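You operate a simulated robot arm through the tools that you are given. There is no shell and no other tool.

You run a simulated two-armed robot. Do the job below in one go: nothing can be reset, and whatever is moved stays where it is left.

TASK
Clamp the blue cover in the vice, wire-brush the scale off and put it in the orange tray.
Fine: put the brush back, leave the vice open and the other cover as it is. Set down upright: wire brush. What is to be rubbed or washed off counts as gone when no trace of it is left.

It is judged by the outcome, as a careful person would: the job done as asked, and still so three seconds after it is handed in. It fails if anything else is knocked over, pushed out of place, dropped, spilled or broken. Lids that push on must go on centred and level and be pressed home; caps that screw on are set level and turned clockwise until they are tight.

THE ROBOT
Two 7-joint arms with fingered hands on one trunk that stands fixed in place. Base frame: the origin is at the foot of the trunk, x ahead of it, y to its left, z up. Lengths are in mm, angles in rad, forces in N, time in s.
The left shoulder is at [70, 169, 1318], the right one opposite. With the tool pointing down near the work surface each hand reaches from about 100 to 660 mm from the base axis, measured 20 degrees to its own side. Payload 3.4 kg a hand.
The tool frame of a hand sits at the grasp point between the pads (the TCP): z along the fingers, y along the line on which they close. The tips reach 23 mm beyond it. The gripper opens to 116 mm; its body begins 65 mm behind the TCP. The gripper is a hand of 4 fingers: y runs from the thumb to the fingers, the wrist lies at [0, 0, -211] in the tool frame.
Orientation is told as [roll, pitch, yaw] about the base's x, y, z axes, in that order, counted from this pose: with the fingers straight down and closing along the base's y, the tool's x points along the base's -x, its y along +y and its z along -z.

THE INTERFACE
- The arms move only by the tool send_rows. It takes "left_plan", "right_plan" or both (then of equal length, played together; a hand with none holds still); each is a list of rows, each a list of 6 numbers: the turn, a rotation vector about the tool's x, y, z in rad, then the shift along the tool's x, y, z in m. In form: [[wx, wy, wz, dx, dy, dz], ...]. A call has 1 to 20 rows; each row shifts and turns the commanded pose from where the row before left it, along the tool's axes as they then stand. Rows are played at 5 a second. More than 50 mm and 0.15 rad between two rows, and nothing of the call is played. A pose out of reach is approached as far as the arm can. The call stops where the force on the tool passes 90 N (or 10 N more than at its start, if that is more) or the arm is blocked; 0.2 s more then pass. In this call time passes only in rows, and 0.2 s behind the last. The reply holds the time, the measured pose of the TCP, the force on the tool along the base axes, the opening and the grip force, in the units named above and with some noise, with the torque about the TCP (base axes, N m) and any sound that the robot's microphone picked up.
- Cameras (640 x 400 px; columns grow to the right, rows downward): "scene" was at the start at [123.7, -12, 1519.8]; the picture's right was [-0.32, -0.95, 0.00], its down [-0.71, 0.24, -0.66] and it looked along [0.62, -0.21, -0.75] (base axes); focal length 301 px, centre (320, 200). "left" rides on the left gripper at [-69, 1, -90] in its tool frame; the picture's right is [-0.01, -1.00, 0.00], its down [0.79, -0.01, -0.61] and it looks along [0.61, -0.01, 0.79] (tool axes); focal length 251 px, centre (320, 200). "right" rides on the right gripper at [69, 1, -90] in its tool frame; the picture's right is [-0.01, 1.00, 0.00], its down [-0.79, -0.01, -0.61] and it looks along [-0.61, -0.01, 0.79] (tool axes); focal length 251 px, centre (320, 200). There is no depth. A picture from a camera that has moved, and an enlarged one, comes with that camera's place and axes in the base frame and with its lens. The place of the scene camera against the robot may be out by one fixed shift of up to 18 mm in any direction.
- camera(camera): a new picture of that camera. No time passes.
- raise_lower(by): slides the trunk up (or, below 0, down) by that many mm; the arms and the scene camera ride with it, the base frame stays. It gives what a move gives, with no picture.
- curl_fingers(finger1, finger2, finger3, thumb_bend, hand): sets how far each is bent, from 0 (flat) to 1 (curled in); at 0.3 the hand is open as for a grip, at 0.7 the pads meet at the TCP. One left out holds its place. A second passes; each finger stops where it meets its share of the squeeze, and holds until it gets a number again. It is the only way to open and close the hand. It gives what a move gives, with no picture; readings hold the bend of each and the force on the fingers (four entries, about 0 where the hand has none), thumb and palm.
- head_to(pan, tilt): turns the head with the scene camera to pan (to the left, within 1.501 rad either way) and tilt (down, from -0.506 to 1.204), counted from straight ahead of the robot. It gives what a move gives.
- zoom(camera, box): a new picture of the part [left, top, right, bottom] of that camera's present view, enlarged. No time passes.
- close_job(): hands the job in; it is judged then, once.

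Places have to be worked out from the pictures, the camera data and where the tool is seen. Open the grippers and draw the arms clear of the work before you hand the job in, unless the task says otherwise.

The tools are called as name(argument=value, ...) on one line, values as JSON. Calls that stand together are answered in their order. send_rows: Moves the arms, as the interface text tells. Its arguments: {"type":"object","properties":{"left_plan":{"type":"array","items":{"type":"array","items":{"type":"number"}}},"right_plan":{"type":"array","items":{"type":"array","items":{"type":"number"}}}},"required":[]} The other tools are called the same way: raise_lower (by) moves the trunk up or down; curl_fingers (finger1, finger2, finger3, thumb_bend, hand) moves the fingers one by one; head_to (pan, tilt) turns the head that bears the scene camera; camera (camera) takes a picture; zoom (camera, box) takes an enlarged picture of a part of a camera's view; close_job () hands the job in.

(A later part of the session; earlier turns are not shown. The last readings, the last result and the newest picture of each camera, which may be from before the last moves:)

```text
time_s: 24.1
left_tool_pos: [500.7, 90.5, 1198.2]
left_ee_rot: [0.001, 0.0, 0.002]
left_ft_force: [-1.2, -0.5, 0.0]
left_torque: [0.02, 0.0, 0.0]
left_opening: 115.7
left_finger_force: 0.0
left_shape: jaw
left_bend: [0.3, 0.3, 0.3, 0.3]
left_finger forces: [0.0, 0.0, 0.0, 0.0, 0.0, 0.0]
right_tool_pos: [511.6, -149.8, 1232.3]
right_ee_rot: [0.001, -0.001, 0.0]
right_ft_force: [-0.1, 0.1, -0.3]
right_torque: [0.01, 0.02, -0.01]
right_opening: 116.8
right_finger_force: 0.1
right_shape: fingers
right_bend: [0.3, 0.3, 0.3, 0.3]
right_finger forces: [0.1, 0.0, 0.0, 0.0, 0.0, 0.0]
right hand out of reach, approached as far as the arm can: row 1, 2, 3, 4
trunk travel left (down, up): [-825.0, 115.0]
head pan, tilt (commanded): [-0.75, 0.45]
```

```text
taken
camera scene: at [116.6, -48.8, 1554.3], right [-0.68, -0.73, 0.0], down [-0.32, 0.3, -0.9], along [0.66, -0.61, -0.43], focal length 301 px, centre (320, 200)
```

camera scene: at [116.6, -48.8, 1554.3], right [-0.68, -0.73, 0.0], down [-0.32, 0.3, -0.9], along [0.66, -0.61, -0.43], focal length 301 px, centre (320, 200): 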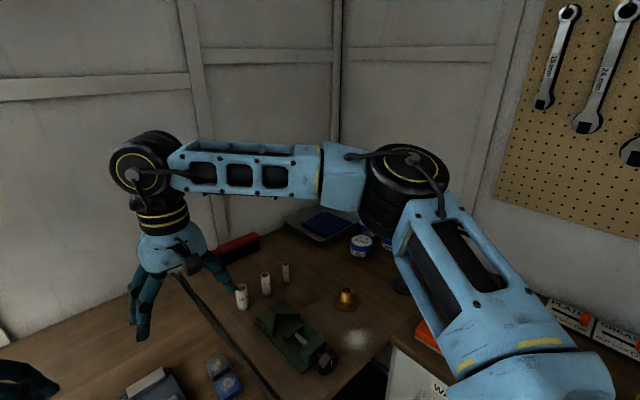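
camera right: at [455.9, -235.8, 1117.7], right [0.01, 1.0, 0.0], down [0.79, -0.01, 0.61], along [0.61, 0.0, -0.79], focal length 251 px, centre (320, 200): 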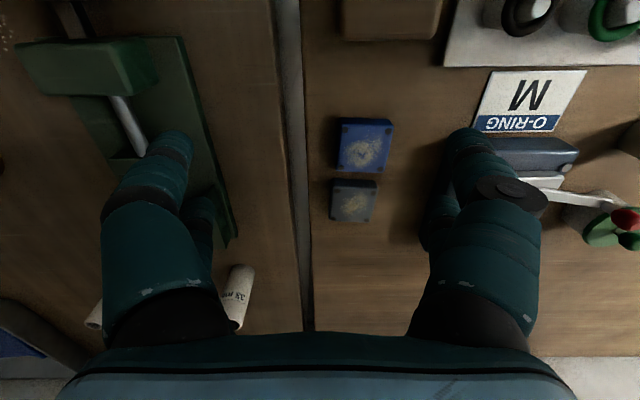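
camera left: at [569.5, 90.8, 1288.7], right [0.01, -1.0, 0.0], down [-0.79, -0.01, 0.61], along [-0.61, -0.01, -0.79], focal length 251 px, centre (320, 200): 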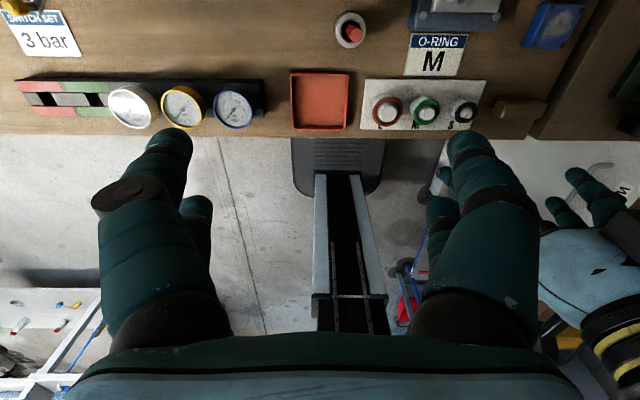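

The limit points all lie on a sphere around one fixed elbow position, so the right arm's two shoulder joints are at their stops in this posture. I draw the right hand back and test how far the left arm gets.

send_rows(right_plan=[[0, 0, 0, 0.03, -0.03, 0], [0, 0, 0, 0.03, -0.03, 0], [0, 0, 0, 0.03, -0.03, 0], [0, 0, 0, 0.02, -0.03, 0]])

send_rows(left_plan=[[0, 0, 0, -0.03, -0.02, 0.02], [0, 0, 0, -0.03, -0.02, 0.02], [0, 0, 0, -0.03, -0.02, 0.02], [0, 0, 0, -0.02, -0.02, 0.02]])

head_to(pan=0.3, tilt=0.5)

camera(camera="scene")

```text
time_s: 25.1
left_tool_pos: [500.7, 88.0, 1198.7]
left_ee_rot: [0.0, -0.003, 0.002]
left_ft_force: [-0.2, -1.2, 0.0]
left_torque: [0.0, -0.05, -0.02]
left_opening: 115.8
left_finger_force: 0.0
left_shape: jaw
left_bend: [0.3, 0.3, 0.3, 0.3]
left_finger forces: [0.1, 0.0, 0.1, 0.0, 0.0, 0.0]
right_tool_pos: [401.1, -270.5, 1233.3]
right_ee_rot: [0.005, -0.003, -0.001]
right_ft_force: [-0.5, -0.9, 0.1]
right_torque: [-0.02, -0.01, 0.01]
right_opening: 116.9
right_finger_force: 0.1
right_shape: fingers
right_bend: [0.3, 0.3, 0.3, 0.3]
right_finger forces: [0.0, 0.0, 0.1, 0.0, 0.0, 0.1]
trunk travel left (down, up): [-825.0, 115.0]
head pan, tilt (commanded): [-0.75, 0.45]
```

```text
time_s: 26.1
left_tool_pos: [603.8, 14.5, 1125.8]
left_ee_rot: [0.002, -0.002, -0.001]
left_ft_force: [-0.8, -0.1, 0.8]
left_torque: [0.04, -0.01, -0.03]
left_opening: 115.9
left_finger_force: 0.0
left_shape: jaw
left_bend: [0.3, 0.3, 0.3, 0.3]
left_finger forces: [0.0, 0.0, 0.0, 0.0, 0.1, 0.0]
left hand out of reach, approached as far as the arm can: row 4
right_tool_pos: [403.2, -270.7, 1233.0]
right_ee_rot: [0.003, -0.002, 0.0]
right_ft_force: [0.2, -0.1, 0.6]
right_torque: [0.04, -0.04, 0.02]
right_opening: 116.6
right_finger_force: 0.1
right_shape: fingers
right_bend: [0.3, 0.3, 0.3, 0.3]
right_finger forces: [0.0, 0.1, 0.1, 0.0, 0.1, 0.1]
trunk travel left (down, up): [-825.0, 115.0]
head pan, tilt (commanded): [-0.75, 0.45]
```

```text
time_s: 27.4
left_tool_pos: [604.3, 16.9, 1125.6]
left_ee_rot: [-0.001, 0.0, 0.001]
left_ft_force: [0.6, -0.7, -1.0]
left_torque: [0.0, 0.0, -0.02]
left_opening: 115.9
left_finger_force: 0.1
left_shape: jaw
left_bend: [0.3, 0.3, 0.3, 0.3]
left_finger forces: [0.1, 0.0, 0.1, 0.0, 0.0, 0.1]
right_tool_pos: [403.4, -269.3, 1234.4]
right_ee_rot: [0.002, -0.003, 0.0]
right_ft_force: [0.3, -0.2, 0.0]
right_torque: [0.01, -0.01, 0.02]
right_opening: 116.7
right_finger_force: 0.0
right_shape: fingers
right_bend: [0.3, 0.3, 0.3, 0.3]
right_finger forces: [0.1, 0.0, 0.0, 0.1, 0.0, 0.1]
trunk travel left (down, up): [-825.0, 115.0]
head pan, tilt (commanded): [0.3, 0.499]
```

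```text
taken
camera scene: at [136.6, 39.8, 1549.8], right [0.3, -0.96, 0.0], down [-0.46, -0.14, -0.88], along [0.84, 0.26, -0.48], focal length 301 px, centre (320, 200)
```

scene: 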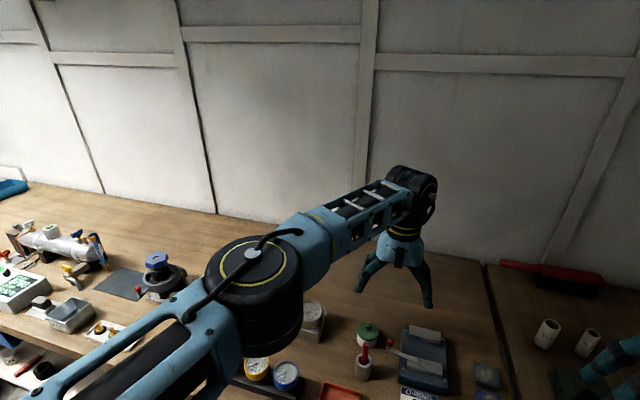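

The left arm reaches much farther, so the right arm may be in an unlucky joint posture. I look at both shoulders to compare them.

head_to(pan=-1.4, tilt=0.8)

camera(camera="scene")

head_to(pan=1.4, tilt=0.8)

camera(camera="scene")

```text
time_s: 29.2
left_tool_pos: [604.5, 17.0, 1125.8]
left_ee_rot: [0.0, -0.001, 0.001]
left_ft_force: [0.0, 0.3, -0.8]
left_torque: [0.03, 0.0, -0.03]
left_opening: 115.9
left_finger_force: 0.1
left_shape: jaw
left_bend: [0.3, 0.3, 0.3, 0.3]
left_finger forces: [0.0, 0.0, 0.1, 0.0, 0.1, 0.1]
right_tool_pos: [403.6, -267.7, 1233.2]
right_ee_rot: [0.002, -0.002, 0.0]
right_ft_force: [0.7, -0.2, -0.5]
right_torque: [0.0, 0.01, -0.01]
right_opening: 116.8
right_finger_force: 0.1
right_shape: fingers
right_bend: [0.3, 0.3, 0.3, 0.3]
right_finger forces: [0.0, 0.0, 0.1, 0.0, 0.0, 0.1]
trunk travel left (down, up): [-825.0, 115.0]
head pan, tilt (commanded): [-1.4, 0.799]
```

```text
taken
camera scene: at [63.5, -66.4, 1523.9], right [-0.99, -0.17, 0.0], down [-0.12, 0.71, -0.7], along [0.12, -0.69, -0.72], focal length 301 px, centre (320, 200)
```

scene: 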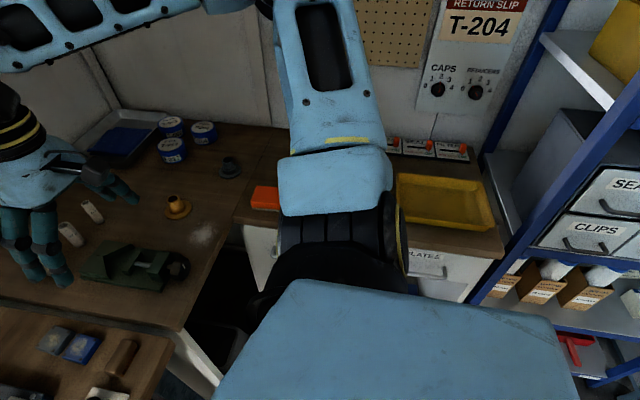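

```text
time_s: 31.6
left_tool_pos: [604.9, 17.3, 1124.8]
left_ee_rot: [-0.001, -0.002, 0.002]
left_ft_force: [-0.7, 0.2, -0.1]
left_torque: [0.02, 0.0, 0.0]
left_opening: 115.7
left_finger_force: 0.1
left_shape: jaw
left_bend: [0.3, 0.3, 0.3, 0.3]
left_finger forces: [0.0, 0.0, 0.0, 0.1, 0.0, 0.1]
right_tool_pos: [401.7, -269.3, 1232.5]
right_ee_rot: [0.001, -0.002, 0.0]
right_ft_force: [-0.7, -0.1, 0.1]
right_torque: [-0.01, 0.0, -0.03]
right_opening: 116.6
right_finger_force: 0.1
right_shape: fingers
right_bend: [0.3, 0.3, 0.3, 0.3]
right_finger forces: [0.0, 0.1, 0.0, 0.1, 0.1, 0.0]
trunk travel left (down, up): [-825.0, 115.0]
head pan, tilt (commanded): [1.4, 0.799]
```

```text
taken
camera scene: at [63.4, 92.6, 1523.9], right [0.99, -0.17, 0.0], down [-0.12, -0.71, -0.7], along [0.12, 0.69, -0.72], focal length 301 px, centre (320, 200)
```

scene: 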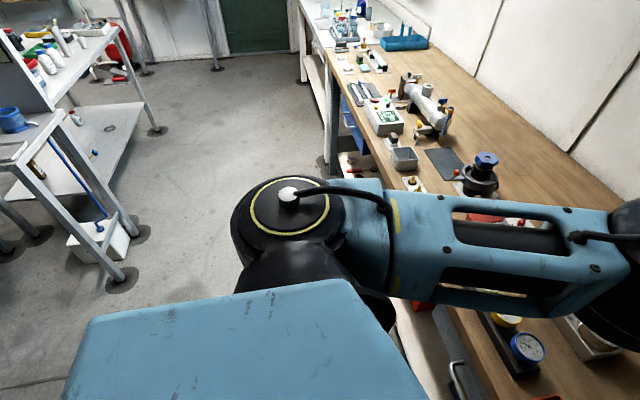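

The shoulders look alike but the right one is turned back more. I probe the left arm's limits a little to compare (hand stays above everything at z ≥ 1060).

send_rows(left_plan=[[0, 0, 0, 0, -0.03, 0], [0, 0, 0, 0, -0.03, 0]])

send_rows(left_plan=[[0, 0, 0, 0, 0, 0.03], [0, 0, 0, 0, 0, 0.03]])

send_rows(left_plan=[[0, 0, 0, -0.03, 0.02, 0], [0, 0, 0, -0.03, 0.02, 0]])

send_rows(left_plan=[[0, 0, 0, 0, 0.03, 0], [0, 0, 0, 0, 0.03, 0], [0, 0, 0, 0, 0.03, 0]])

```text
time_s: 32.2
left_tool_pos: [585.0, -18.1, 1127.2]
left_ee_rot: [-0.003, 0.002, 0.001]
left_ft_force: [0.9, 0.0, 0.0]
left_torque: [0.01, 0.0, 0.0]
left_opening: 115.8
left_finger_force: 0.0
left_shape: jaw
left_bend: [0.3, 0.3, 0.3, 0.3]
left_finger forces: [0.0, 0.1, 0.1, 0.0, 0.1, 0.0]
left hand out of reach, approached as far as the arm can: row 1, 2
right_tool_pos: [403.4, -267.4, 1233.3]
right_ee_rot: [0.001, -0.001, -0.001]
right_ft_force: [-0.6, -0.6, -0.8]
right_torque: [-0.03, -0.02, 0.01]
right_opening: 116.6
right_finger_force: 0.1
right_shape: fingers
right_bend: [0.3, 0.3, 0.3, 0.3]
right_finger forces: [0.0, 0.0, 0.0, 0.1, 0.1, 0.0]
trunk travel left (down, up): [-825.0, 115.0]
head pan, tilt (commanded): [1.4, 0.799]
```

```text
time_s: 32.8
left_tool_pos: [584.0, -17.9, 1066.8]
left_ee_rot: [0.0, -0.001, 0.003]
left_ft_force: [0.0, 0.3, 0.4]
left_torque: [0.03, -0.02, -0.02]
left_opening: 115.8
left_finger_force: 0.0
left_shape: jaw
left_bend: [0.3, 0.3, 0.3, 0.3]
left_finger forces: [0.0, 0.0, 0.0, 0.0, 0.0, 0.0]
right_tool_pos: [404.2, -270.0, 1233.3]
right_ee_rot: [0.001, -0.001, 0.0]
right_ft_force: [0.8, -0.3, 0.1]
right_torque: [-0.01, -0.03, 0.02]
right_opening: 116.7
right_finger_force: 0.1
right_shape: fingers
right_bend: [0.3, 0.3, 0.3, 0.3]
right_finger forces: [0.0, 0.0, 0.0, 0.1, 0.1, 0.0]
trunk travel left (down, up): [-825.0, 115.0]
head pan, tilt (commanded): [1.4, 0.799]
```

```text
time_s: 33.4
left_tool_pos: [608.4, 20.9, 1075.2]
left_ee_rot: [-0.001, -0.001, 0.001]
left_ft_force: [-0.2, 0.2, 0.6]
left_torque: [-0.01, -0.03, -0.03]
left_opening: 115.9
left_finger_force: 0.0
left_shape: jaw
left_bend: [0.3, 0.3, 0.3, 0.3]
left_finger forces: [0.0, 0.0, 0.0, 0.0, 0.1, 0.0]
left hand out of reach, approached as far as the arm can: row 1, 2
right_tool_pos: [403.7, -268.5, 1233.6]
right_ee_rot: [-0.001, -0.001, 0.0]
right_ft_force: [-0.8, 0.5, 0.1]
right_torque: [-0.03, 0.01, -0.01]
right_opening: 116.9
right_finger_force: 0.1
right_shape: fingers
right_bend: [0.3, 0.3, 0.3, 0.3]
right_finger forces: [0.1, 0.1, 0.0, 0.0, 0.1, 0.0]
trunk travel left (down, up): [-825.0, 115.0]
head pan, tilt (commanded): [1.4, 0.799]
```

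```text
time_s: 34.2
left_tool_pos: [608.6, 111.3, 1075.3]
left_ee_rot: [-0.002, 0.0, 0.001]
left_ft_force: [0.0, 0.6, -0.5]
left_torque: [0.01, -0.02, -0.02]
left_opening: 115.9
left_finger_force: 0.0
left_shape: jaw
left_bend: [0.3, 0.3, 0.3, 0.3]
left_finger forces: [0.1, 0.0, 0.1, 0.1, 0.0, 0.0]
right_tool_pos: [402.1, -269.2, 1233.4]
right_ee_rot: [0.001, -0.001, -0.001]
right_ft_force: [-0.7, -0.4, -0.3]
right_torque: [-0.03, 0.0, -0.03]
right_opening: 116.8
right_finger_force: 0.0
right_shape: fingers
right_bend: [0.3, 0.3, 0.3, 0.3]
right_finger forces: [0.1, 0.0, 0.0, 0.0, 0.0, 0.1]
trunk travel left (down, up): [-825.0, 115.0]
head pan, tilt (commanded): [1.4, 0.799]
```

The left arm reaches about 555 mm from its shoulder. I take closer pictures of the right shoulder and elbow to understand its posture.

head_to(pan=-1.1, tilt=1.0)

camera(camera="scene")

head_to(pan=-0.9, tilt=0.3)

camera(camera="scene")

head_to(pan=1.1, tilt=1.0)

camera(camera="scene")

```text
time_s: 36.5
left_tool_pos: [607.4, 110.4, 1075.3]
left_ee_rot: [0.001, -0.002, 0.003]
left_ft_force: [0.9, -0.4, -0.1]
left_torque: [-0.03, 0.01, -0.01]
left_opening: 115.8
left_finger_force: 0.1
left_shape: jaw
left_bend: [0.3, 0.3, 0.3, 0.3]
left_finger forces: [0.0, 0.1, 0.0, 0.1, 0.1, 0.0]
right_tool_pos: [403.5, -268.3, 1234.4]
right_ee_rot: [0.002, 0.001, 0.001]
right_ft_force: [-0.1, -0.2, 0.6]
right_torque: [-0.01, 0.01, 0.0]
right_opening: 116.7
right_finger_force: 0.1
right_shape: fingers
right_bend: [0.3, 0.3, 0.3, 0.3]
right_finger forces: [0.1, 0.0, 0.1, 0.0, 0.0, 0.1]
trunk travel left (down, up): [-825.0, 115.0]
head pan, tilt (commanded): [-1.1, 1.0]
```

```text
taken
camera scene: at [81.4, -48.9, 1508.7], right [-0.89, -0.45, 0.0], down [-0.38, 0.75, -0.54], along [0.25, -0.48, -0.84], focal length 301 px, centre (320, 200)
```

scene: 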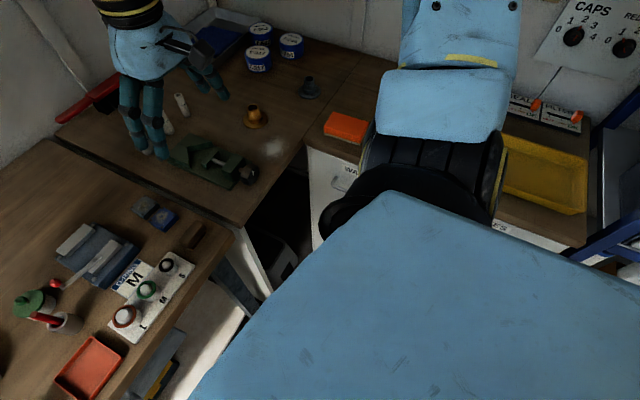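

```text
time_s: 37.6
left_tool_pos: [608.0, 111.1, 1075.2]
left_ee_rot: [-0.001, -0.002, 0.002]
left_ft_force: [0.2, 0.9, 0.7]
left_torque: [-0.03, 0.03, 0.03]
left_opening: 115.9
left_finger_force: 0.0
left_shape: jaw
left_bend: [0.3, 0.3, 0.3, 0.3]
left_finger forces: [0.1, 0.0, 0.1, 0.0, 0.0, 0.0]
right_tool_pos: [402.8, -268.8, 1234.1]
right_ee_rot: [0.002, -0.003, 0.0]
right_ft_force: [-0.3, 0.0, -0.6]
right_torque: [0.02, 0.04, 0.03]
right_opening: 116.5
right_finger_force: 0.0
right_shape: fingers
right_bend: [0.3, 0.3, 0.3, 0.3]
right_finger forces: [0.0, 0.0, 0.0, 0.0, 0.0, 0.0]
trunk travel left (down, up): [-825.0, 115.0]
head pan, tilt (commanded): [-0.901, 0.3]
```

```text
taken
camera scene: at [107.7, -60.0, 1568.1], right [-0.78, -0.62, 0.0], down [-0.18, 0.23, -0.95], along [0.59, -0.75, -0.3], focal length 301 px, centre (320, 200)
```

scene: 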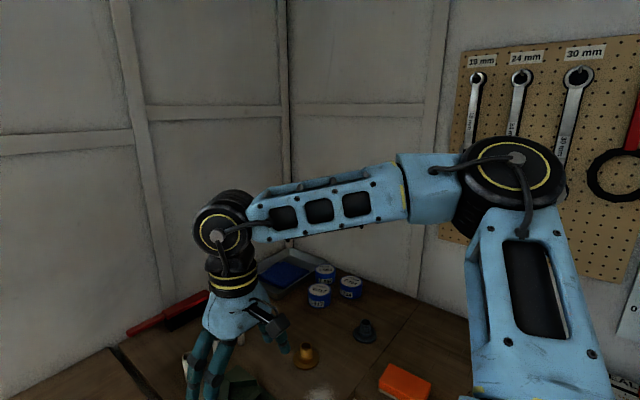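

```text
time_s: 39.5
left_tool_pos: [609.0, 111.4, 1074.9]
left_ee_rot: [0.001, -0.001, 0.002]
left_ft_force: [1.2, -0.4, -0.3]
left_torque: [-0.02, 0.0, -0.05]
left_opening: 116.1
left_finger_force: 0.1
left_shape: jaw
left_bend: [0.3, 0.3, 0.3, 0.3]
left_finger forces: [0.0, 0.0, 0.1, 0.0, 0.0, 0.0]
right_tool_pos: [402.7, -269.6, 1234.4]
right_ee_rot: [0.0, -0.001, -0.001]
right_ft_force: [-0.3, -1.1, 0.0]
right_torque: [0.0, 0.0, 0.01]
right_opening: 116.7
right_finger_force: 0.0
right_shape: fingers
right_bend: [0.3, 0.3, 0.3, 0.3]
right_finger forces: [0.0, 0.0, 0.1, 0.0, 0.1, 0.1]
trunk travel left (down, up): [-825.0, 115.0]
head pan, tilt (commanded): [1.1, 1.0]
```

```text
taken
camera scene: at [81.3, 75.2, 1508.7], right [0.89, -0.45, 0.0], down [-0.38, -0.75, -0.54], along [0.25, 0.48, -0.84], focal length 301 px, centre (320, 200)
```

scene: 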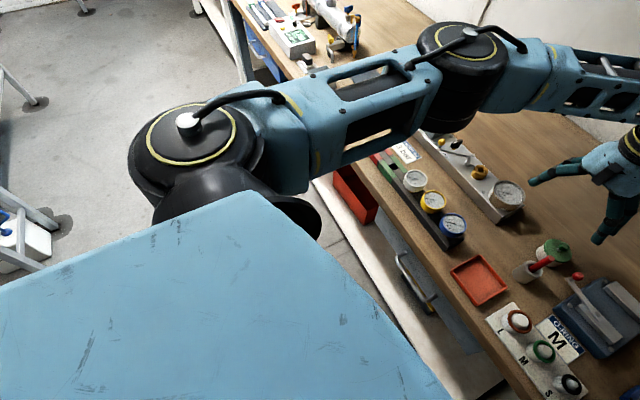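

The right shoulder joint sits on the wrong side of its axis (its cap faces back instead of up), which locks the elbow up and outward. I'll re-posture it: raise the trunk, stretch the right arm out to its side over the empty bench air and lower the elbow through the axis.

raise_lower(by=115)

send_rows(right_plan=[[0, 0, 0, 0.0033, -0.0421, 0.0126], [0, 0, 0, 0.0033, -0.0421, 0.0126], [0, 0, 0, 0.0033, -0.0421, 0.0126], [0, 0, 0, 0.0033, -0.0421, 0.0126], [0, 0, 0, 0.0033, -0.0421, 0.0126]])

head_to(pan=-1.3, tilt=0.5)

camera(camera="scene")

camera(camera="right")

```text
time_s: 41.0
left_tool_pos: [608.3, 110.2, 1188.2]
left_ee_rot: [0.002, 0.0, 0.001]
left_ft_force: [0.2, -0.2, -0.4]
left_torque: [-0.01, -0.01, 0.03]
left_opening: 115.9
left_finger_force: 0.1
left_shape: jaw
left_bend: [0.3, 0.3, 0.3, 0.3]
left_finger forces: [0.0, 0.1, 0.0, 0.0, 0.0, 0.0]
right_tool_pos: [403.3, -268.9, 1347.6]
right_ee_rot: [0.002, -0.001, 0.001]
right_ft_force: [0.2, -0.7, -0.2]
right_torque: [0.02, 0.0, 0.0]
right_opening: 116.8
right_finger_force: 0.1
right_shape: fingers
right_bend: [0.3, 0.3, 0.3, 0.3]
right_finger forces: [0.0, 0.1, 0.0, 0.1, 0.0, 0.0]
trunk travel left (down, up): [-940.0, 0.0]
head pan, tilt (commanded): [1.1, 1.0]
```

```text
time_s: 42.2
left_tool_pos: [607.4, 109.2, 1190.4]
left_ee_rot: [0.001, -0.001, 0.001]
left_ft_force: [0.8, -0.1, 0.0]
left_torque: [-0.03, 0.04, -0.01]
left_opening: 115.9
left_finger_force: 0.0
left_shape: jaw
left_bend: [0.3, 0.3, 0.3, 0.3]
left_finger forces: [0.0, 0.0, 0.1, 0.0, 0.0, 0.0]
right_tool_pos: [386.2, -483.0, 1284.6]
right_ee_rot: [0.0, -0.001, 0.001]
right_ft_force: [0.0, -0.1, 0.3]
right_torque: [0.03, -0.02, 0.0]
right_opening: 116.7
right_finger_force: 0.1
right_shape: fingers
right_bend: [0.3, 0.3, 0.3, 0.3]
right_finger forces: [0.0, 0.0, 0.1, 0.0, 0.1, 0.0]
trunk travel left (down, up): [-940.0, 0.0]
head pan, tilt (commanded): [1.1, 1.0]
```

```text
time_s: 44.4
left_tool_pos: [608.3, 109.7, 1190.0]
left_ee_rot: [-0.001, 0.001, 0.001]
left_ft_force: [0.1, -0.5, 0.0]
left_torque: [0.01, 0.0, -0.02]
left_opening: 116.1
left_finger_force: 0.1
left_shape: jaw
left_bend: [0.3, 0.3, 0.3, 0.3]
left_finger forces: [0.1, 0.0, 0.0, 0.0, 0.0, 0.0]
right_tool_pos: [385.7, -480.4, 1285.5]
right_ee_rot: [0.002, 0.0, -0.001]
right_ft_force: [-0.5, 0.3, -0.9]
right_torque: [0.01, 0.04, 0.02]
right_opening: 116.8
right_finger_force: 0.0
right_shape: fingers
right_bend: [0.3, 0.3, 0.3, 0.3]
right_finger forces: [0.1, 0.0, 0.0, 0.1, 0.0, 0.0]
trunk travel left (down, up): [-940.0, 0.0]
head pan, tilt (commanded): [-1.3, 0.499]
```

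```text
taken
camera scene: at [74.1, -74.5, 1664.8], right [-0.96, -0.27, 0.0], down [-0.13, 0.46, -0.88], along [0.24, -0.85, -0.48], focal length 301 px, centre (320, 200)
```

scene: 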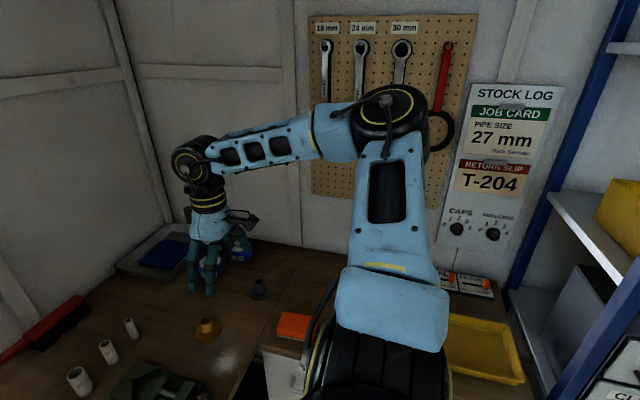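

```text
taken
camera right: at [318.0, -479.7, 1375.1], right [0.01, 1.0, 0.0], down [0.79, -0.01, 0.61], along [0.61, 0.0, -0.79], focal length 251 px, centre (320, 200)
```

right: 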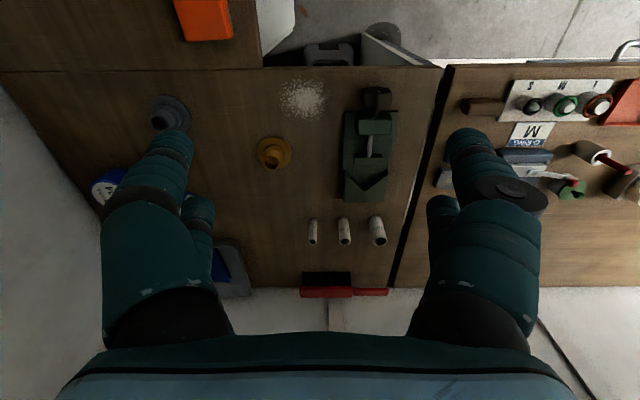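

The space is free. I continue stretching the right arm out to the side.

send_rows(right_plan=[[0, 0, 0, 0.0033, -0.0421, 0.0126], [0, 0, 0, 0.0033, -0.0421, 0.0126], [0, 0, 0, 0.0033, -0.0421, 0.0126], [0, 0, 0, 0.0033, -0.0421, 0.0126], [0, 0, 0, 0.0033, -0.0421, 0.0126]])

camera(camera="scene")

camera(camera="right")

```text
time_s: 45.6
left_tool_pos: [608.7, 109.0, 1189.6]
left_ee_rot: [0.001, 0.001, 0.002]
left_ft_force: [0.2, 0.1, -0.3]
left_torque: [0.06, 0.03, 0.03]
left_opening: 116.1
left_finger_force: 0.0
left_shape: jaw
left_bend: [0.3, 0.3, 0.3, 0.3]
left_finger forces: [0.0, 0.1, 0.0, 0.0, 0.0, 0.0]
right_tool_pos: [370.5, -695.0, 1220.0]
right_ee_rot: [0.002, -0.001, 0.001]
right_ft_force: [0.1, -0.8, -0.5]
right_torque: [0.04, 0.02, 0.01]
right_opening: 116.4
right_finger_force: 0.0
right_shape: fingers
right_bend: [0.3, 0.3, 0.3, 0.3]
right_finger forces: [0.0, 0.0, 0.0, 0.0, 0.0, 0.1]
trunk travel left (down, up): [-940.0, 0.0]
head pan, tilt (commanded): [-1.3, 0.499]
```

```text
taken
camera scene: at [75.6, -76.7, 1664.6], right [-0.96, -0.27, 0.0], down [-0.13, 0.46, -0.88], along [0.23, -0.85, -0.48], focal length 301 px, centre (320, 200)
```

scene: 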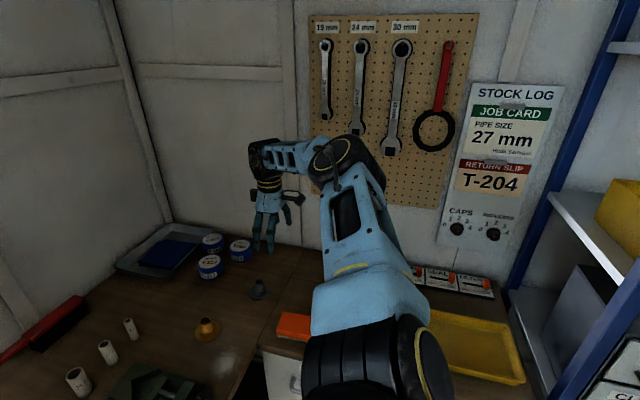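

```text
taken
camera right: at [303.1, -693.3, 1310.4], right [0.01, 1.0, 0.0], down [0.79, -0.01, 0.61], along [0.61, 0.0, -0.79], focal length 251 px, centre (320, 200)
```

right: 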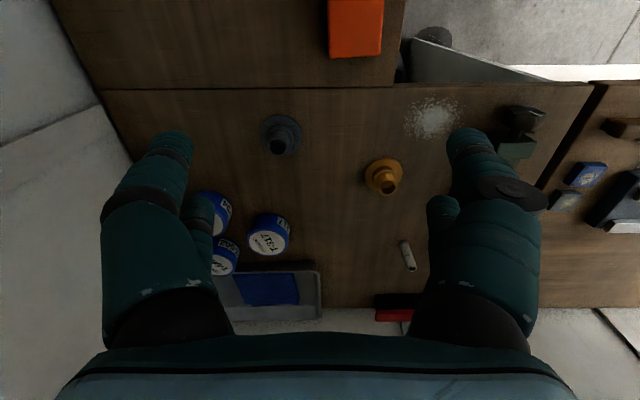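

The arm is nearly straight out to the side. Now I lower the hand while keeping the arm stretched, so the elbow sinks below the shoulder axis.

send_rows(right_plan=[[0, 0, 0, -0.009, -0.014, 0.028], [0, 0, 0, 0, 0.003, 0.03], [0, 0, 0, 0.003, 0.004, 0.04], [0, 0, 0, 0.0025, 0.005, 0.025], [0, 0, 0, 0.0025, 0.005, 0.025], [0, 0, 0, 0.0035, 0.006, 0.025], [0, 0, 0, 0.0035, 0.006, 0.025]])

camera(camera="scene")

camera(camera="right")

```text
time_s: 47.2
left_tool_pos: [608.2, 110.3, 1190.0]
left_ee_rot: [0.001, 0.001, 0.003]
left_ft_force: [-0.1, -0.1, -0.2]
left_torque: [-0.01, -0.01, -0.02]
left_opening: 115.6
left_finger_force: 0.0
left_shape: jaw
left_bend: [0.3, 0.3, 0.3, 0.3]
left_finger forces: [0.0, 0.0, 0.0, 0.0, 0.0, 0.0]
right_tool_pos: [366.1, -688.7, 1102.7]
right_ee_rot: [0.0, -0.002, 0.001]
right_ft_force: [-0.2, 0.5, -0.9]
right_torque: [0.04, 0.02, 0.01]
right_opening: 116.6
right_finger_force: 0.1
right_shape: fingers
right_bend: [0.3, 0.3, 0.3, 0.3]
right_finger forces: [0.0, 0.0, 0.1, 0.0, 0.0, 0.1]
right hand out of reach, approached as far as the arm can: row 4, 5, 6, 7
trunk travel left (down, up): [-940.0, 0.0]
head pan, tilt (commanded): [-1.3, 0.499]
```

```text
taken
camera scene: at [74.1, -74.4, 1664.8], right [-0.96, -0.27, 0.0], down [-0.13, 0.46, -0.88], along [0.23, -0.85, -0.48], focal length 301 px, centre (320, 200)
```

scene: 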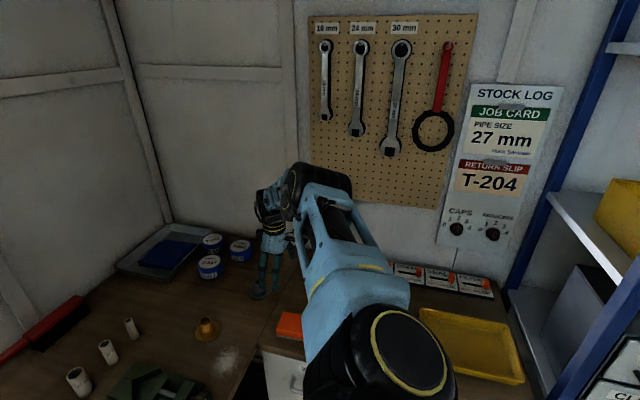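

```text
taken
camera right: at [297.3, -688.1, 1191.8], right [0.01, 1.0, 0.0], down [0.79, -0.01, 0.61], along [0.61, -0.01, -0.79], focal length 251 px, centre (320, 200)
```

right: 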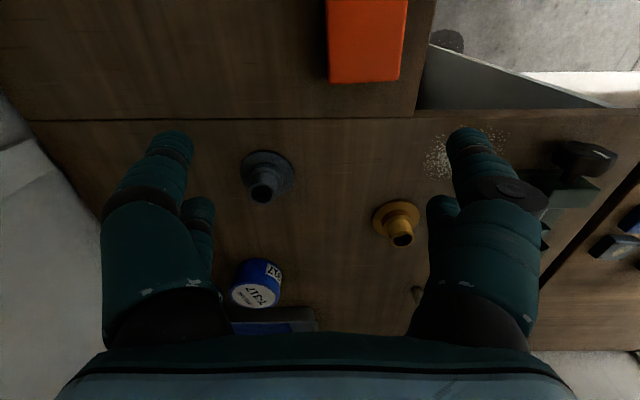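

The shoulder cap now faces up, like on the left arm. I swing the stretched arm forward to see whether the new posture allows more reach.

send_rows(right_plan=[[0, 0, 0, -0.025, 0.025, -0.01], [0, 0, 0, -0.03, 0.03, -0.01], [0, 0, 0, -0.03, 0.03, -0.01], [0, 0, 0, -0.03, 0.03, -0.01], [0, 0, 0, -0.025, 0.04, -0.005], [0, 0, 0, -0.025, 0.04, -0.005], [0, 0, 0, -0.02, 0.04, 0], [0, 0, 0, -0.02, 0.04, 0]])

camera(camera="scene")

```text
time_s: 49.0
left_tool_pos: [608.5, 112.3, 1189.5]
left_ee_rot: [0.001, -0.001, 0.003]
left_ft_force: [0.3, -1.2, 0.6]
left_torque: [0.03, -0.03, 0.01]
left_opening: 115.9
left_finger_force: 0.0
left_shape: jaw
left_bend: [0.3, 0.3, 0.3, 0.3]
left_finger forces: [0.0, 0.0, 0.0, 0.1, 0.0, 0.0]
right_tool_pos: [566.9, -412.8, 1154.3]
right_ee_rot: [-0.001, -0.003, 0.0]
right_ft_force: [0.2, 1.0, -0.3]
right_torque: [-0.03, 0.0, 0.0]
right_opening: 116.6
right_finger_force: 0.0
right_shape: fingers
right_bend: [0.3, 0.3, 0.3, 0.3]
right_finger forces: [0.0, 0.0, 0.0, 0.1, 0.1, 0.0]
right hand out of reach, approached as far as the arm can: row 8
trunk travel left (down, up): [-940.0, 0.0]
head pan, tilt (commanded): [-1.3, 0.499]
```

```text
taken
camera scene: at [74.7, -73.8, 1664.8], right [-0.96, -0.27, 0.0], down [-0.13, 0.46, -0.88], along [0.23, -0.85, -0.48], focal length 301 px, centre (320, 200)
```

scene: 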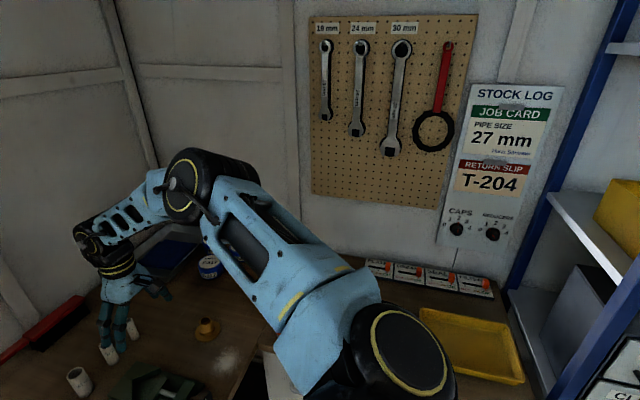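

The right arm is back on the same limit sphere; its shoulder needs to flip so that the cap faces down. I retract it up and stretch it purely sideways, watching the picture, before lowering it there.

send_rows(right_plan=[[0, 0, 0, 0.0297, -0.0206, -0.0218], [0, 0, 0, 0.0297, -0.0206, -0.0218], [0, 0, 0, 0.0297, -0.0206, -0.0218], [0, 0, 0, 0.0297, -0.0206, -0.0218], [0, 0, 0, 0.0297, -0.0206, -0.0218], [0, 0, 0, 0.0297, -0.0206, -0.0218], [0, 0, 0, 0.0297, -0.0206, -0.0218], [0, 0, 0, 0.0297, -0.0206, -0.0218], [0, 0, 0, 0.0297, -0.0206, -0.0218], [0, 0, 0, 0.0297, -0.0206, -0.0218]])

send_rows(right_plan=[[0, 0, 0, 0.035, -0.0275, 0], [0, 0, 0, 0.035, -0.0275, 0], [0, 0, 0, 0.035, -0.0275, 0], [0, 0, 0, 0.035, -0.0275, 0]])

camera(camera="scene")

camera(camera="right")

```text
time_s: 51.2
left_tool_pos: [607.6, 110.8, 1189.8]
left_ee_rot: [0.0, -0.001, 0.003]
left_ft_force: [0.3, 0.3, -0.4]
left_torque: [-0.01, -0.03, 0.02]
left_opening: 116.0
left_finger_force: 0.0
left_shape: jaw
left_bend: [0.3, 0.3, 0.3, 0.3]
left_finger forces: [0.0, 0.1, 0.1, 0.0, 0.0, 0.1]
right_tool_pos: [267.7, -623.0, 1372.2]
right_ee_rot: [0.001, -0.004, 0.003]
right_ft_force: [0.0, 0.2, -0.2]
right_torque: [-0.02, -0.01, 0.0]
right_opening: 116.6
right_finger_force: 0.1
right_shape: fingers
right_bend: [0.3, 0.3, 0.3, 0.3]
right_finger forces: [0.0, 0.0, 0.0, 0.0, 0.1, 0.0]
trunk travel left (down, up): [-940.0, 0.0]
head pan, tilt (commanded): [-1.3, 0.499]
```

```text
time_s: 52.2
left_tool_pos: [608.0, 110.1, 1190.3]
left_ee_rot: [0.0, -0.001, 0.002]
left_ft_force: [-0.2, -1.3, -0.4]
left_torque: [-0.04, 0.03, -0.03]
left_opening: 115.8
left_finger_force: 0.0
left_shape: jaw
left_bend: [0.3, 0.3, 0.3, 0.3]
left_finger forces: [0.0, 0.0, 0.1, 0.1, 0.0, 0.0]
right_tool_pos: [130.1, -731.0, 1369.2]
right_ee_rot: [0.002, -0.001, 0.001]
right_ft_force: [-0.3, 0.4, -0.2]
right_torque: [-0.02, -0.02, 0.02]
right_opening: 116.8
right_finger_force: 0.1
right_shape: fingers
right_bend: [0.3, 0.3, 0.3, 0.3]
right_finger forces: [0.1, 0.0, 0.0, 0.0, 0.0, 0.0]
trunk travel left (down, up): [-940.0, 0.0]
head pan, tilt (commanded): [-1.3, 0.499]
```

```text
taken
camera scene: at [73.7, -76.1, 1664.8], right [-0.96, -0.27, 0.0], down [-0.13, 0.46, -0.88], along [0.24, -0.85, -0.48], focal length 301 px, centre (320, 200)
```

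scene: 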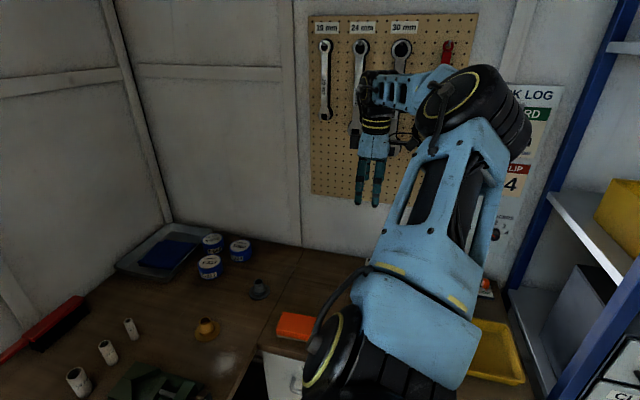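

```text
taken
camera right: at [62.1, -731.3, 1459.7], right [0.01, 1.0, 0.0], down [0.79, -0.01, 0.61], along [0.61, 0.0, -0.79], focal length 251 px, centre (320, 200)
```

right: 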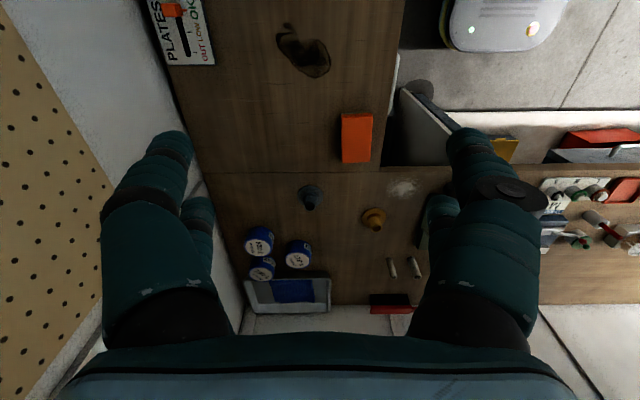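

The shoulder cap now faces forward – the joint has flipped through its axis. I retract the hand toward the shoulder with the elbow up, keeping this branch, then check the picture.

send_rows(right_plan=[[0, 0, 0, 0, 0.0375, 0], [0, 0, 0, 0, 0.0375, 0], [0, 0, 0, 0, 0.0375, 0], [0, 0, 0, 0, 0.0375, 0]])

camera(camera="scene")

```text
time_s: 53.2
left_tool_pos: [607.3, 110.2, 1191.9]
left_ee_rot: [0.001, -0.002, 0.002]
left_ft_force: [0.1, 0.8, -0.5]
left_torque: [0.04, -0.02, -0.01]
left_opening: 115.7
left_finger_force: 0.1
left_shape: jaw
left_bend: [0.3, 0.3, 0.3, 0.3]
left_finger forces: [0.0, 0.0, 0.1, 0.0, 0.0, 0.0]
right_tool_pos: [128.2, -578.7, 1369.6]
right_ee_rot: [0.0, -0.002, -0.001]
right_ft_force: [0.5, -0.4, 0.3]
right_torque: [-0.02, 0.02, -0.01]
right_opening: 117.0
right_finger_force: 0.0
right_shape: fingers
right_bend: [0.3, 0.3, 0.3, 0.3]
right_finger forces: [0.0, 0.1, 0.1, 0.0, 0.0, 0.0]
trunk travel left (down, up): [-940.0, 0.0]
head pan, tilt (commanded): [-1.3, 0.499]
```

```text
taken
camera scene: at [72.4, -74.7, 1664.9], right [-0.96, -0.27, 0.0], down [-0.13, 0.46, -0.88], along [0.24, -0.85, -0.48], focal length 301 px, centre (320, 200)
```

scene: 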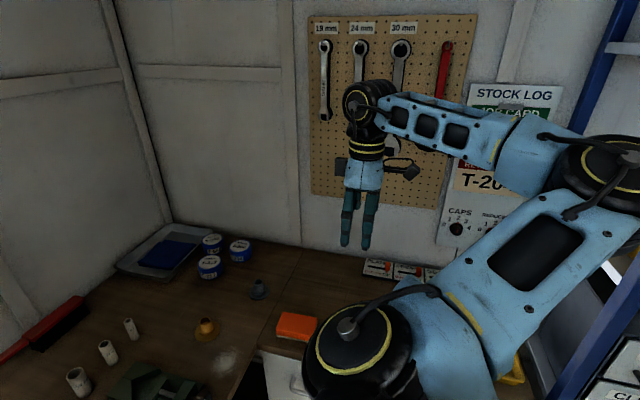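

The elbow swung back; I now bring the hand forward and up so the elbow passes over the top rather than back through the side.

send_rows(right_plan=[[0, 0, 0, -0.0203, 0.01, -0.0289], [0, 0, 0, -0.0203, 0.01, -0.0289], [0, 0, 0, -0.0203, 0.015, -0.0289], [0, 0, 0, -0.0203, 0.02, -0.0289], [0, 0, 0, -0.0203, 0.02, -0.0289], [0, 0, 0, -0.0203, 0.02, -0.0289], [0, 0, 0, -0.0203, 0.02, -0.0289]])

camera(camera="scene")

```text
time_s: 54.8
left_tool_pos: [609.8, 111.8, 1188.5]
left_ee_rot: [0.0, 0.002, 0.0]
left_ft_force: [-0.4, 0.1, -0.4]
left_torque: [0.01, -0.01, 0.03]
left_opening: 116.0
left_finger_force: 0.0
left_shape: jaw
left_bend: [0.3, 0.3, 0.3, 0.3]
left_finger forces: [0.1, 0.1, 0.1, 0.1, 0.0, 0.0]
right_tool_pos: [273.1, -461.5, 1574.2]
right_ee_rot: [0.0, -0.001, 0.001]
right_ft_force: [0.0, 0.3, 0.3]
right_torque: [0.0, -0.03, 0.0]
right_opening: 116.7
right_finger_force: 0.1
right_shape: fingers
right_bend: [0.3, 0.3, 0.3, 0.3]
right_finger forces: [0.0, 0.0, 0.0, 0.1, 0.0, 0.1]
trunk travel left (down, up): [-940.0, 0.0]
head pan, tilt (commanded): [-1.3, 0.499]
```

```text
taken
camera scene: at [75.8, -73.1, 1664.8], right [-0.96, -0.27, 0.0], down [-0.13, 0.46, -0.88], along [0.23, -0.85, -0.48], focal length 301 px, centre (320, 200)
```

scene: 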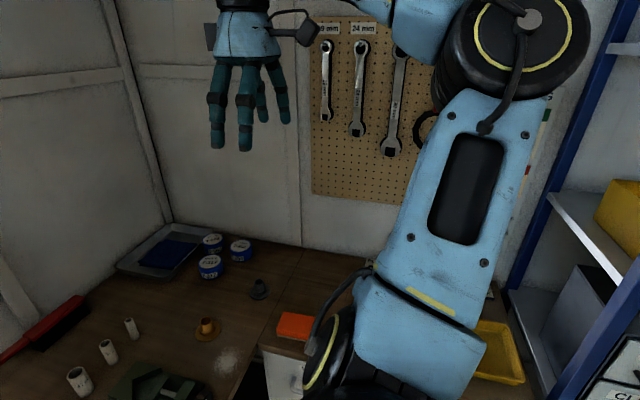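

It works: the cap faces forward and the elbow is up. I continue forward at height.

send_rows(right_plan=[[0, 0, 0, -0.035, 0.012, 0.005], [0, 0, 0, -0.035, 0.012, 0.005], [0, 0, 0, -0.035, 0.015, 0.01], [0, 0, 0, -0.035, 0.015, 0.02]])

camera(camera="scene")

```text
time_s: 55.8
left_tool_pos: [609.4, 111.1, 1188.3]
left_ee_rot: [0.001, 0.0, 0.001]
left_ft_force: [-0.1, 0.1, -0.3]
left_torque: [0.03, 0.03, 0.0]
left_opening: 115.8
left_finger_force: 0.0
left_shape: jaw
left_bend: [0.3, 0.3, 0.3, 0.3]
left_finger forces: [0.0, 0.0, 0.1, 0.0, 0.0, 0.1]
right_tool_pos: [413.1, -408.2, 1531.0]
right_ee_rot: [0.001, -0.001, 0.0]
right_ft_force: [0.5, 0.5, -0.1]
right_torque: [0.03, 0.01, -0.01]
right_opening: 116.6
right_finger_force: 0.0
right_shape: fingers
right_bend: [0.3, 0.3, 0.3, 0.3]
right_finger forces: [0.0, 0.0, 0.0, 0.0, 0.0, 0.0]
trunk travel left (down, up): [-940.0, 0.0]
head pan, tilt (commanded): [-1.3, 0.499]
```

```text
taken
camera scene: at [75.9, -74.6, 1664.7], right [-0.96, -0.27, 0.0], down [-0.13, 0.46, -0.88], along [0.23, -0.85, -0.48], focal length 301 px, centre (320, 200)
```

scene: 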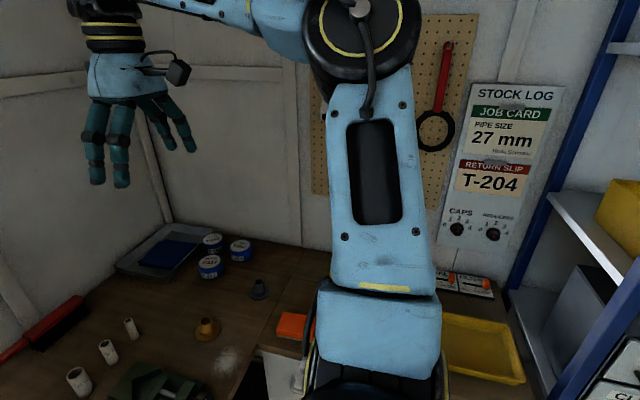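

Cap now points forward/down. I continue forward, inward and down.

send_rows(right_plan=[[0, 0, 0, -0.025, 0.024, 0.015], [0, 0, 0, -0.025, 0.028, 0.02], [0, 0, 0, -0.022, 0.028, 0.025], [0, 0, 0, -0.02, 0.028, 0.025], [0, 0, 0, -0.02, 0.028, 0.025]])

camera(camera="scene")

```text
time_s: 57.0
left_tool_pos: [610.7, 111.5, 1188.7]
left_ee_rot: [-0.002, 0.002, 0.002]
left_ft_force: [-0.9, -0.2, 0.2]
left_torque: [-0.04, 0.0, 0.03]
left_opening: 115.7
left_finger_force: 0.0
left_shape: jaw
left_bend: [0.3, 0.3, 0.3, 0.3]
left_finger forces: [0.0, 0.0, 0.0, 0.1, 0.1, 0.1]
right_tool_pos: [524.9, -274.2, 1423.4]
right_ee_rot: [-0.001, 0.002, 0.001]
right_ft_force: [1.0, 0.8, 0.1]
right_torque: [0.0, 0.05, 0.02]
right_opening: 116.6
right_finger_force: 0.0
right_shape: fingers
right_bend: [0.3, 0.3, 0.3, 0.3]
right_finger forces: [0.1, 0.1, 0.0, 0.1, 0.0, 0.1]
trunk travel left (down, up): [-940.0, 0.0]
head pan, tilt (commanded): [-1.3, 0.499]
```

```text
taken
camera scene: at [77.0, -73.5, 1664.8], right [-0.96, -0.27, 0.0], down [-0.13, 0.46, -0.88], along [0.23, -0.85, -0.48], focal length 301 px, centre (320, 200)
```

scene: 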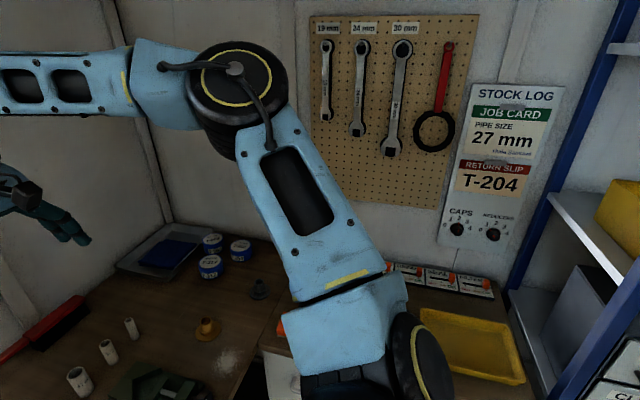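

The hub side of the shoulder must face up with the elbow forward (as on the left arm). I go back along the same path to the elbow-back pose, where the hub faced up, and will cross from there sideways.

send_rows(right_plan=[[0, 0, 0, 0.02, -0.028, -0.025], [0, 0, 0, 0.02, -0.028, -0.025], [0, 0, 0, 0.022, -0.028, -0.025], [0, 0, 0, 0.025, -0.028, -0.02], [0, 0, 0, 0.025, -0.024, -0.015], [0, 0, 0, 0.035, -0.015, -0.02], [0, 0, 0, 0.035, -0.015, -0.01], [0, 0, 0, 0.035, -0.012, -0.005], [0, 0, 0, 0.035, -0.012, -0.005]])

send_rows(right_plan=[[0, 0, 0, 0.0203, -0.02, 0.0289], [0, 0, 0, 0.0203, -0.02, 0.0289], [0, 0, 0, 0.0203, -0.02, 0.0289], [0, 0, 0, 0.0203, -0.02, 0.0289], [0, 0, 0, 0.0203, -0.015, 0.0289], [0, 0, 0, 0.0203, -0.01, 0.0289], [0, 0, 0, 0.0203, -0.01, 0.0289]])

camera(camera="scene")

```text
time_s: 59.0
left_tool_pos: [605.8, 109.9, 1190.9]
left_ee_rot: [-0.001, -0.001, 0.0]
left_ft_force: [0.3, -0.1, 0.2]
left_torque: [0.01, -0.03, -0.02]
left_opening: 115.8
left_finger_force: 0.1
left_shape: jaw
left_bend: [0.3, 0.3, 0.3, 0.3]
left_finger forces: [0.0, 0.0, 0.0, 0.0, 0.0, 0.0]
right_tool_pos: [268.0, -466.2, 1572.4]
right_ee_rot: [0.001, -0.002, -0.001]
right_ft_force: [-0.7, -0.5, -0.5]
right_torque: [0.03, -0.06, 0.0]
right_opening: 116.7
right_finger_force: 0.0
right_shape: fingers
right_bend: [0.3, 0.3, 0.3, 0.3]
right_finger forces: [0.1, 0.0, 0.0, 0.0, 0.0, 0.0]
trunk travel left (down, up): [-940.0, 0.0]
head pan, tilt (commanded): [-1.3, 0.499]
```

```text
time_s: 60.6
left_tool_pos: [606.0, 109.9, 1190.5]
left_ee_rot: [-0.001, -0.001, 0.001]
left_ft_force: [-0.5, -0.4, 0.2]
left_torque: [0.02, -0.01, 0.0]
left_opening: 115.8
left_finger_force: 0.1
left_shape: jaw
left_bend: [0.3, 0.3, 0.3, 0.3]
left_finger forces: [0.0, 0.0, 0.0, 0.0, 0.1, 0.0]
right_tool_pos: [126.7, -579.1, 1369.0]
right_ee_rot: [0.001, -0.002, 0.002]
right_ft_force: [-0.7, 0.2, -0.4]
right_torque: [0.03, -0.05, 0.05]
right_opening: 116.6
right_finger_force: 0.1
right_shape: fingers
right_bend: [0.3, 0.3, 0.3, 0.3]
right_finger forces: [0.0, 0.0, 0.0, 0.0, 0.0, 0.0]
trunk travel left (down, up): [-940.0, 0.0]
head pan, tilt (commanded): [-1.3, 0.499]
```

```text
taken
camera scene: at [72.7, -75.8, 1664.9], right [-0.96, -0.27, 0.0], down [-0.13, 0.46, -0.88], along [0.24, -0.85, -0.48], focal length 301 px, centre (320, 200)
```

scene: 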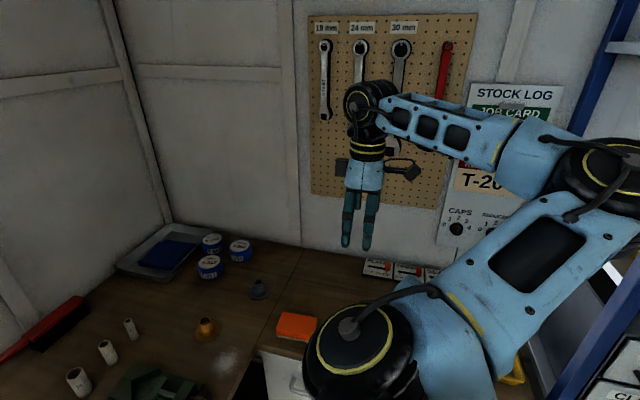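

Same pose as before, hub up. Now I move outward, forward and down so the elbow crosses through the side with the hub staying up.

send_rows(right_plan=[[0, 0, 0, -0.015, -0.028, 0.025], [0, 0, 0, -0.02, -0.028, 0.025], [0, 0, 0, -0.025, -0.026, 0.025], [0, 0, 0, -0.028, -0.024, 0.022], [0, 0, 0, -0.028, -0.02, 0.02]])

camera(camera="scene")

```text
time_s: 61.8
left_tool_pos: [609.2, 108.9, 1188.8]
left_ee_rot: [0.002, 0.003, 0.003]
left_ft_force: [0.1, -1.2, 0.0]
left_torque: [-0.01, 0.0, 0.01]
left_opening: 115.9
left_finger_force: 0.1
left_shape: jaw
left_bend: [0.3, 0.3, 0.3, 0.3]
left_finger forces: [0.0, 0.1, 0.0, 0.0, 0.1, 0.1]
right_tool_pos: [247.4, -707.7, 1252.1]
right_ee_rot: [0.002, 0.001, 0.0]
right_ft_force: [0.1, 0.7, 0.4]
right_torque: [0.02, 0.03, -0.01]
right_opening: 116.9
right_finger_force: 0.0
right_shape: fingers
right_bend: [0.3, 0.3, 0.3, 0.3]
right_finger forces: [0.0, 0.1, 0.0, 0.0, 0.0, 0.0]
trunk travel left (down, up): [-940.0, 0.0]
head pan, tilt (commanded): [-1.3, 0.499]
```

```text
taken
camera scene: at [76.9, -76.9, 1664.5], right [-0.96, -0.27, 0.0], down [-0.13, 0.46, -0.88], along [0.23, -0.85, -0.48], focal length 301 px, centre (320, 200)
```

scene: 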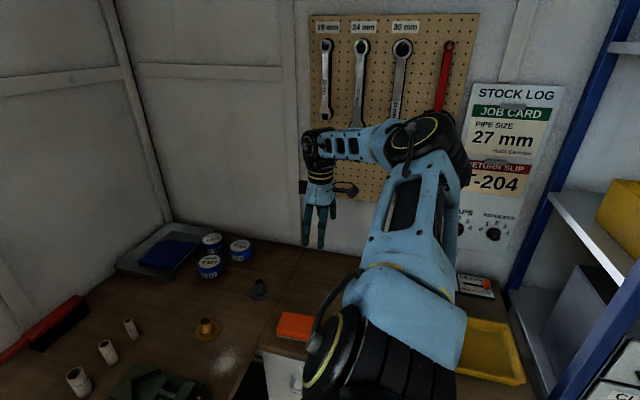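

The hub faces forward with the elbow up; now I stretch the arm purely sideways and then lower it so the elbow drops through the axis.

send_rows(right_plan=[[0, 0, 0, 0.039, -0.019, -0.0125], [0, 0, 0, 0.039, -0.019, -0.0125], [0, 0, 0, 0.039, -0.019, -0.0125], [0, 0, 0, 0.039, -0.019, -0.0125]])

camera(camera="scene")

camera(camera="right")

```text
time_s: 62.8
left_tool_pos: [606.5, 110.5, 1191.3]
left_ee_rot: [0.001, -0.002, 0.001]
left_ft_force: [-0.4, 0.4, 0.4]
left_torque: [-0.03, 0.0, -0.02]
left_opening: 116.0
left_finger_force: 0.0
left_shape: jaw
left_bend: [0.3, 0.3, 0.3, 0.3]
left_finger forces: [0.1, 0.0, 0.0, 0.1, 0.1, 0.1]
right_tool_pos: [85.8, -782.6, 1302.9]
right_ee_rot: [0.001, -0.001, 0.001]
right_ft_force: [-0.6, -0.4, 0.3]
right_torque: [0.0, -0.01, 0.0]
right_opening: 117.0
right_finger_force: 0.1
right_shape: fingers
right_bend: [0.3, 0.3, 0.3, 0.3]
right_finger forces: [0.0, 0.1, 0.0, 0.1, 0.0, 0.0]
trunk travel left (down, up): [-940.0, 0.0]
head pan, tilt (commanded): [-1.3, 0.499]
```

```text
taken
camera scene: at [72.2, -75.0, 1664.9], right [-0.96, -0.27, 0.0], down [-0.13, 0.46, -0.88], along [0.24, -0.85, -0.48], focal length 301 px, centre (320, 200)
```

scene: 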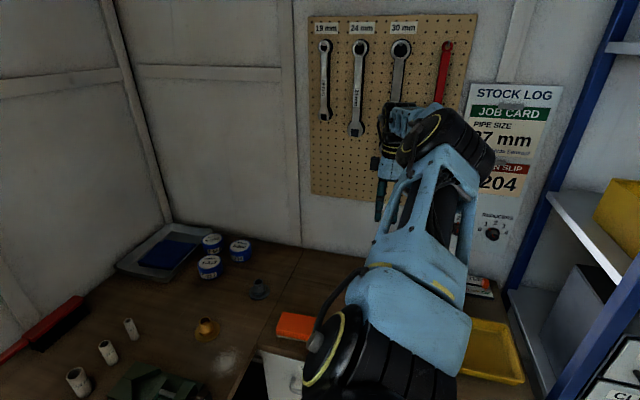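

```text
taken
camera right: at [17.3, -782.4, 1392.1], right [0.01, 1.0, 0.0], down [0.79, -0.01, 0.61], along [0.61, 0.0, -0.79], focal length 251 px, centre (320, 200)
```

right: 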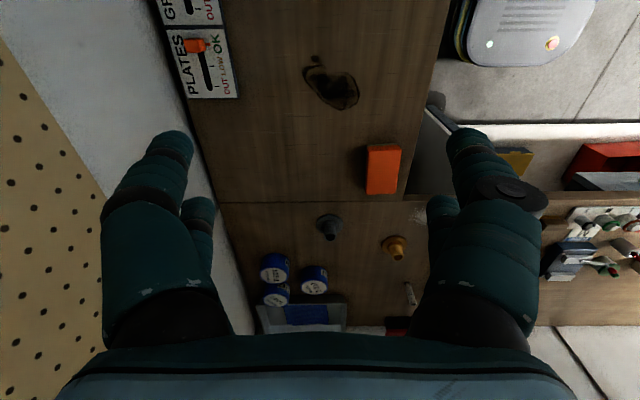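

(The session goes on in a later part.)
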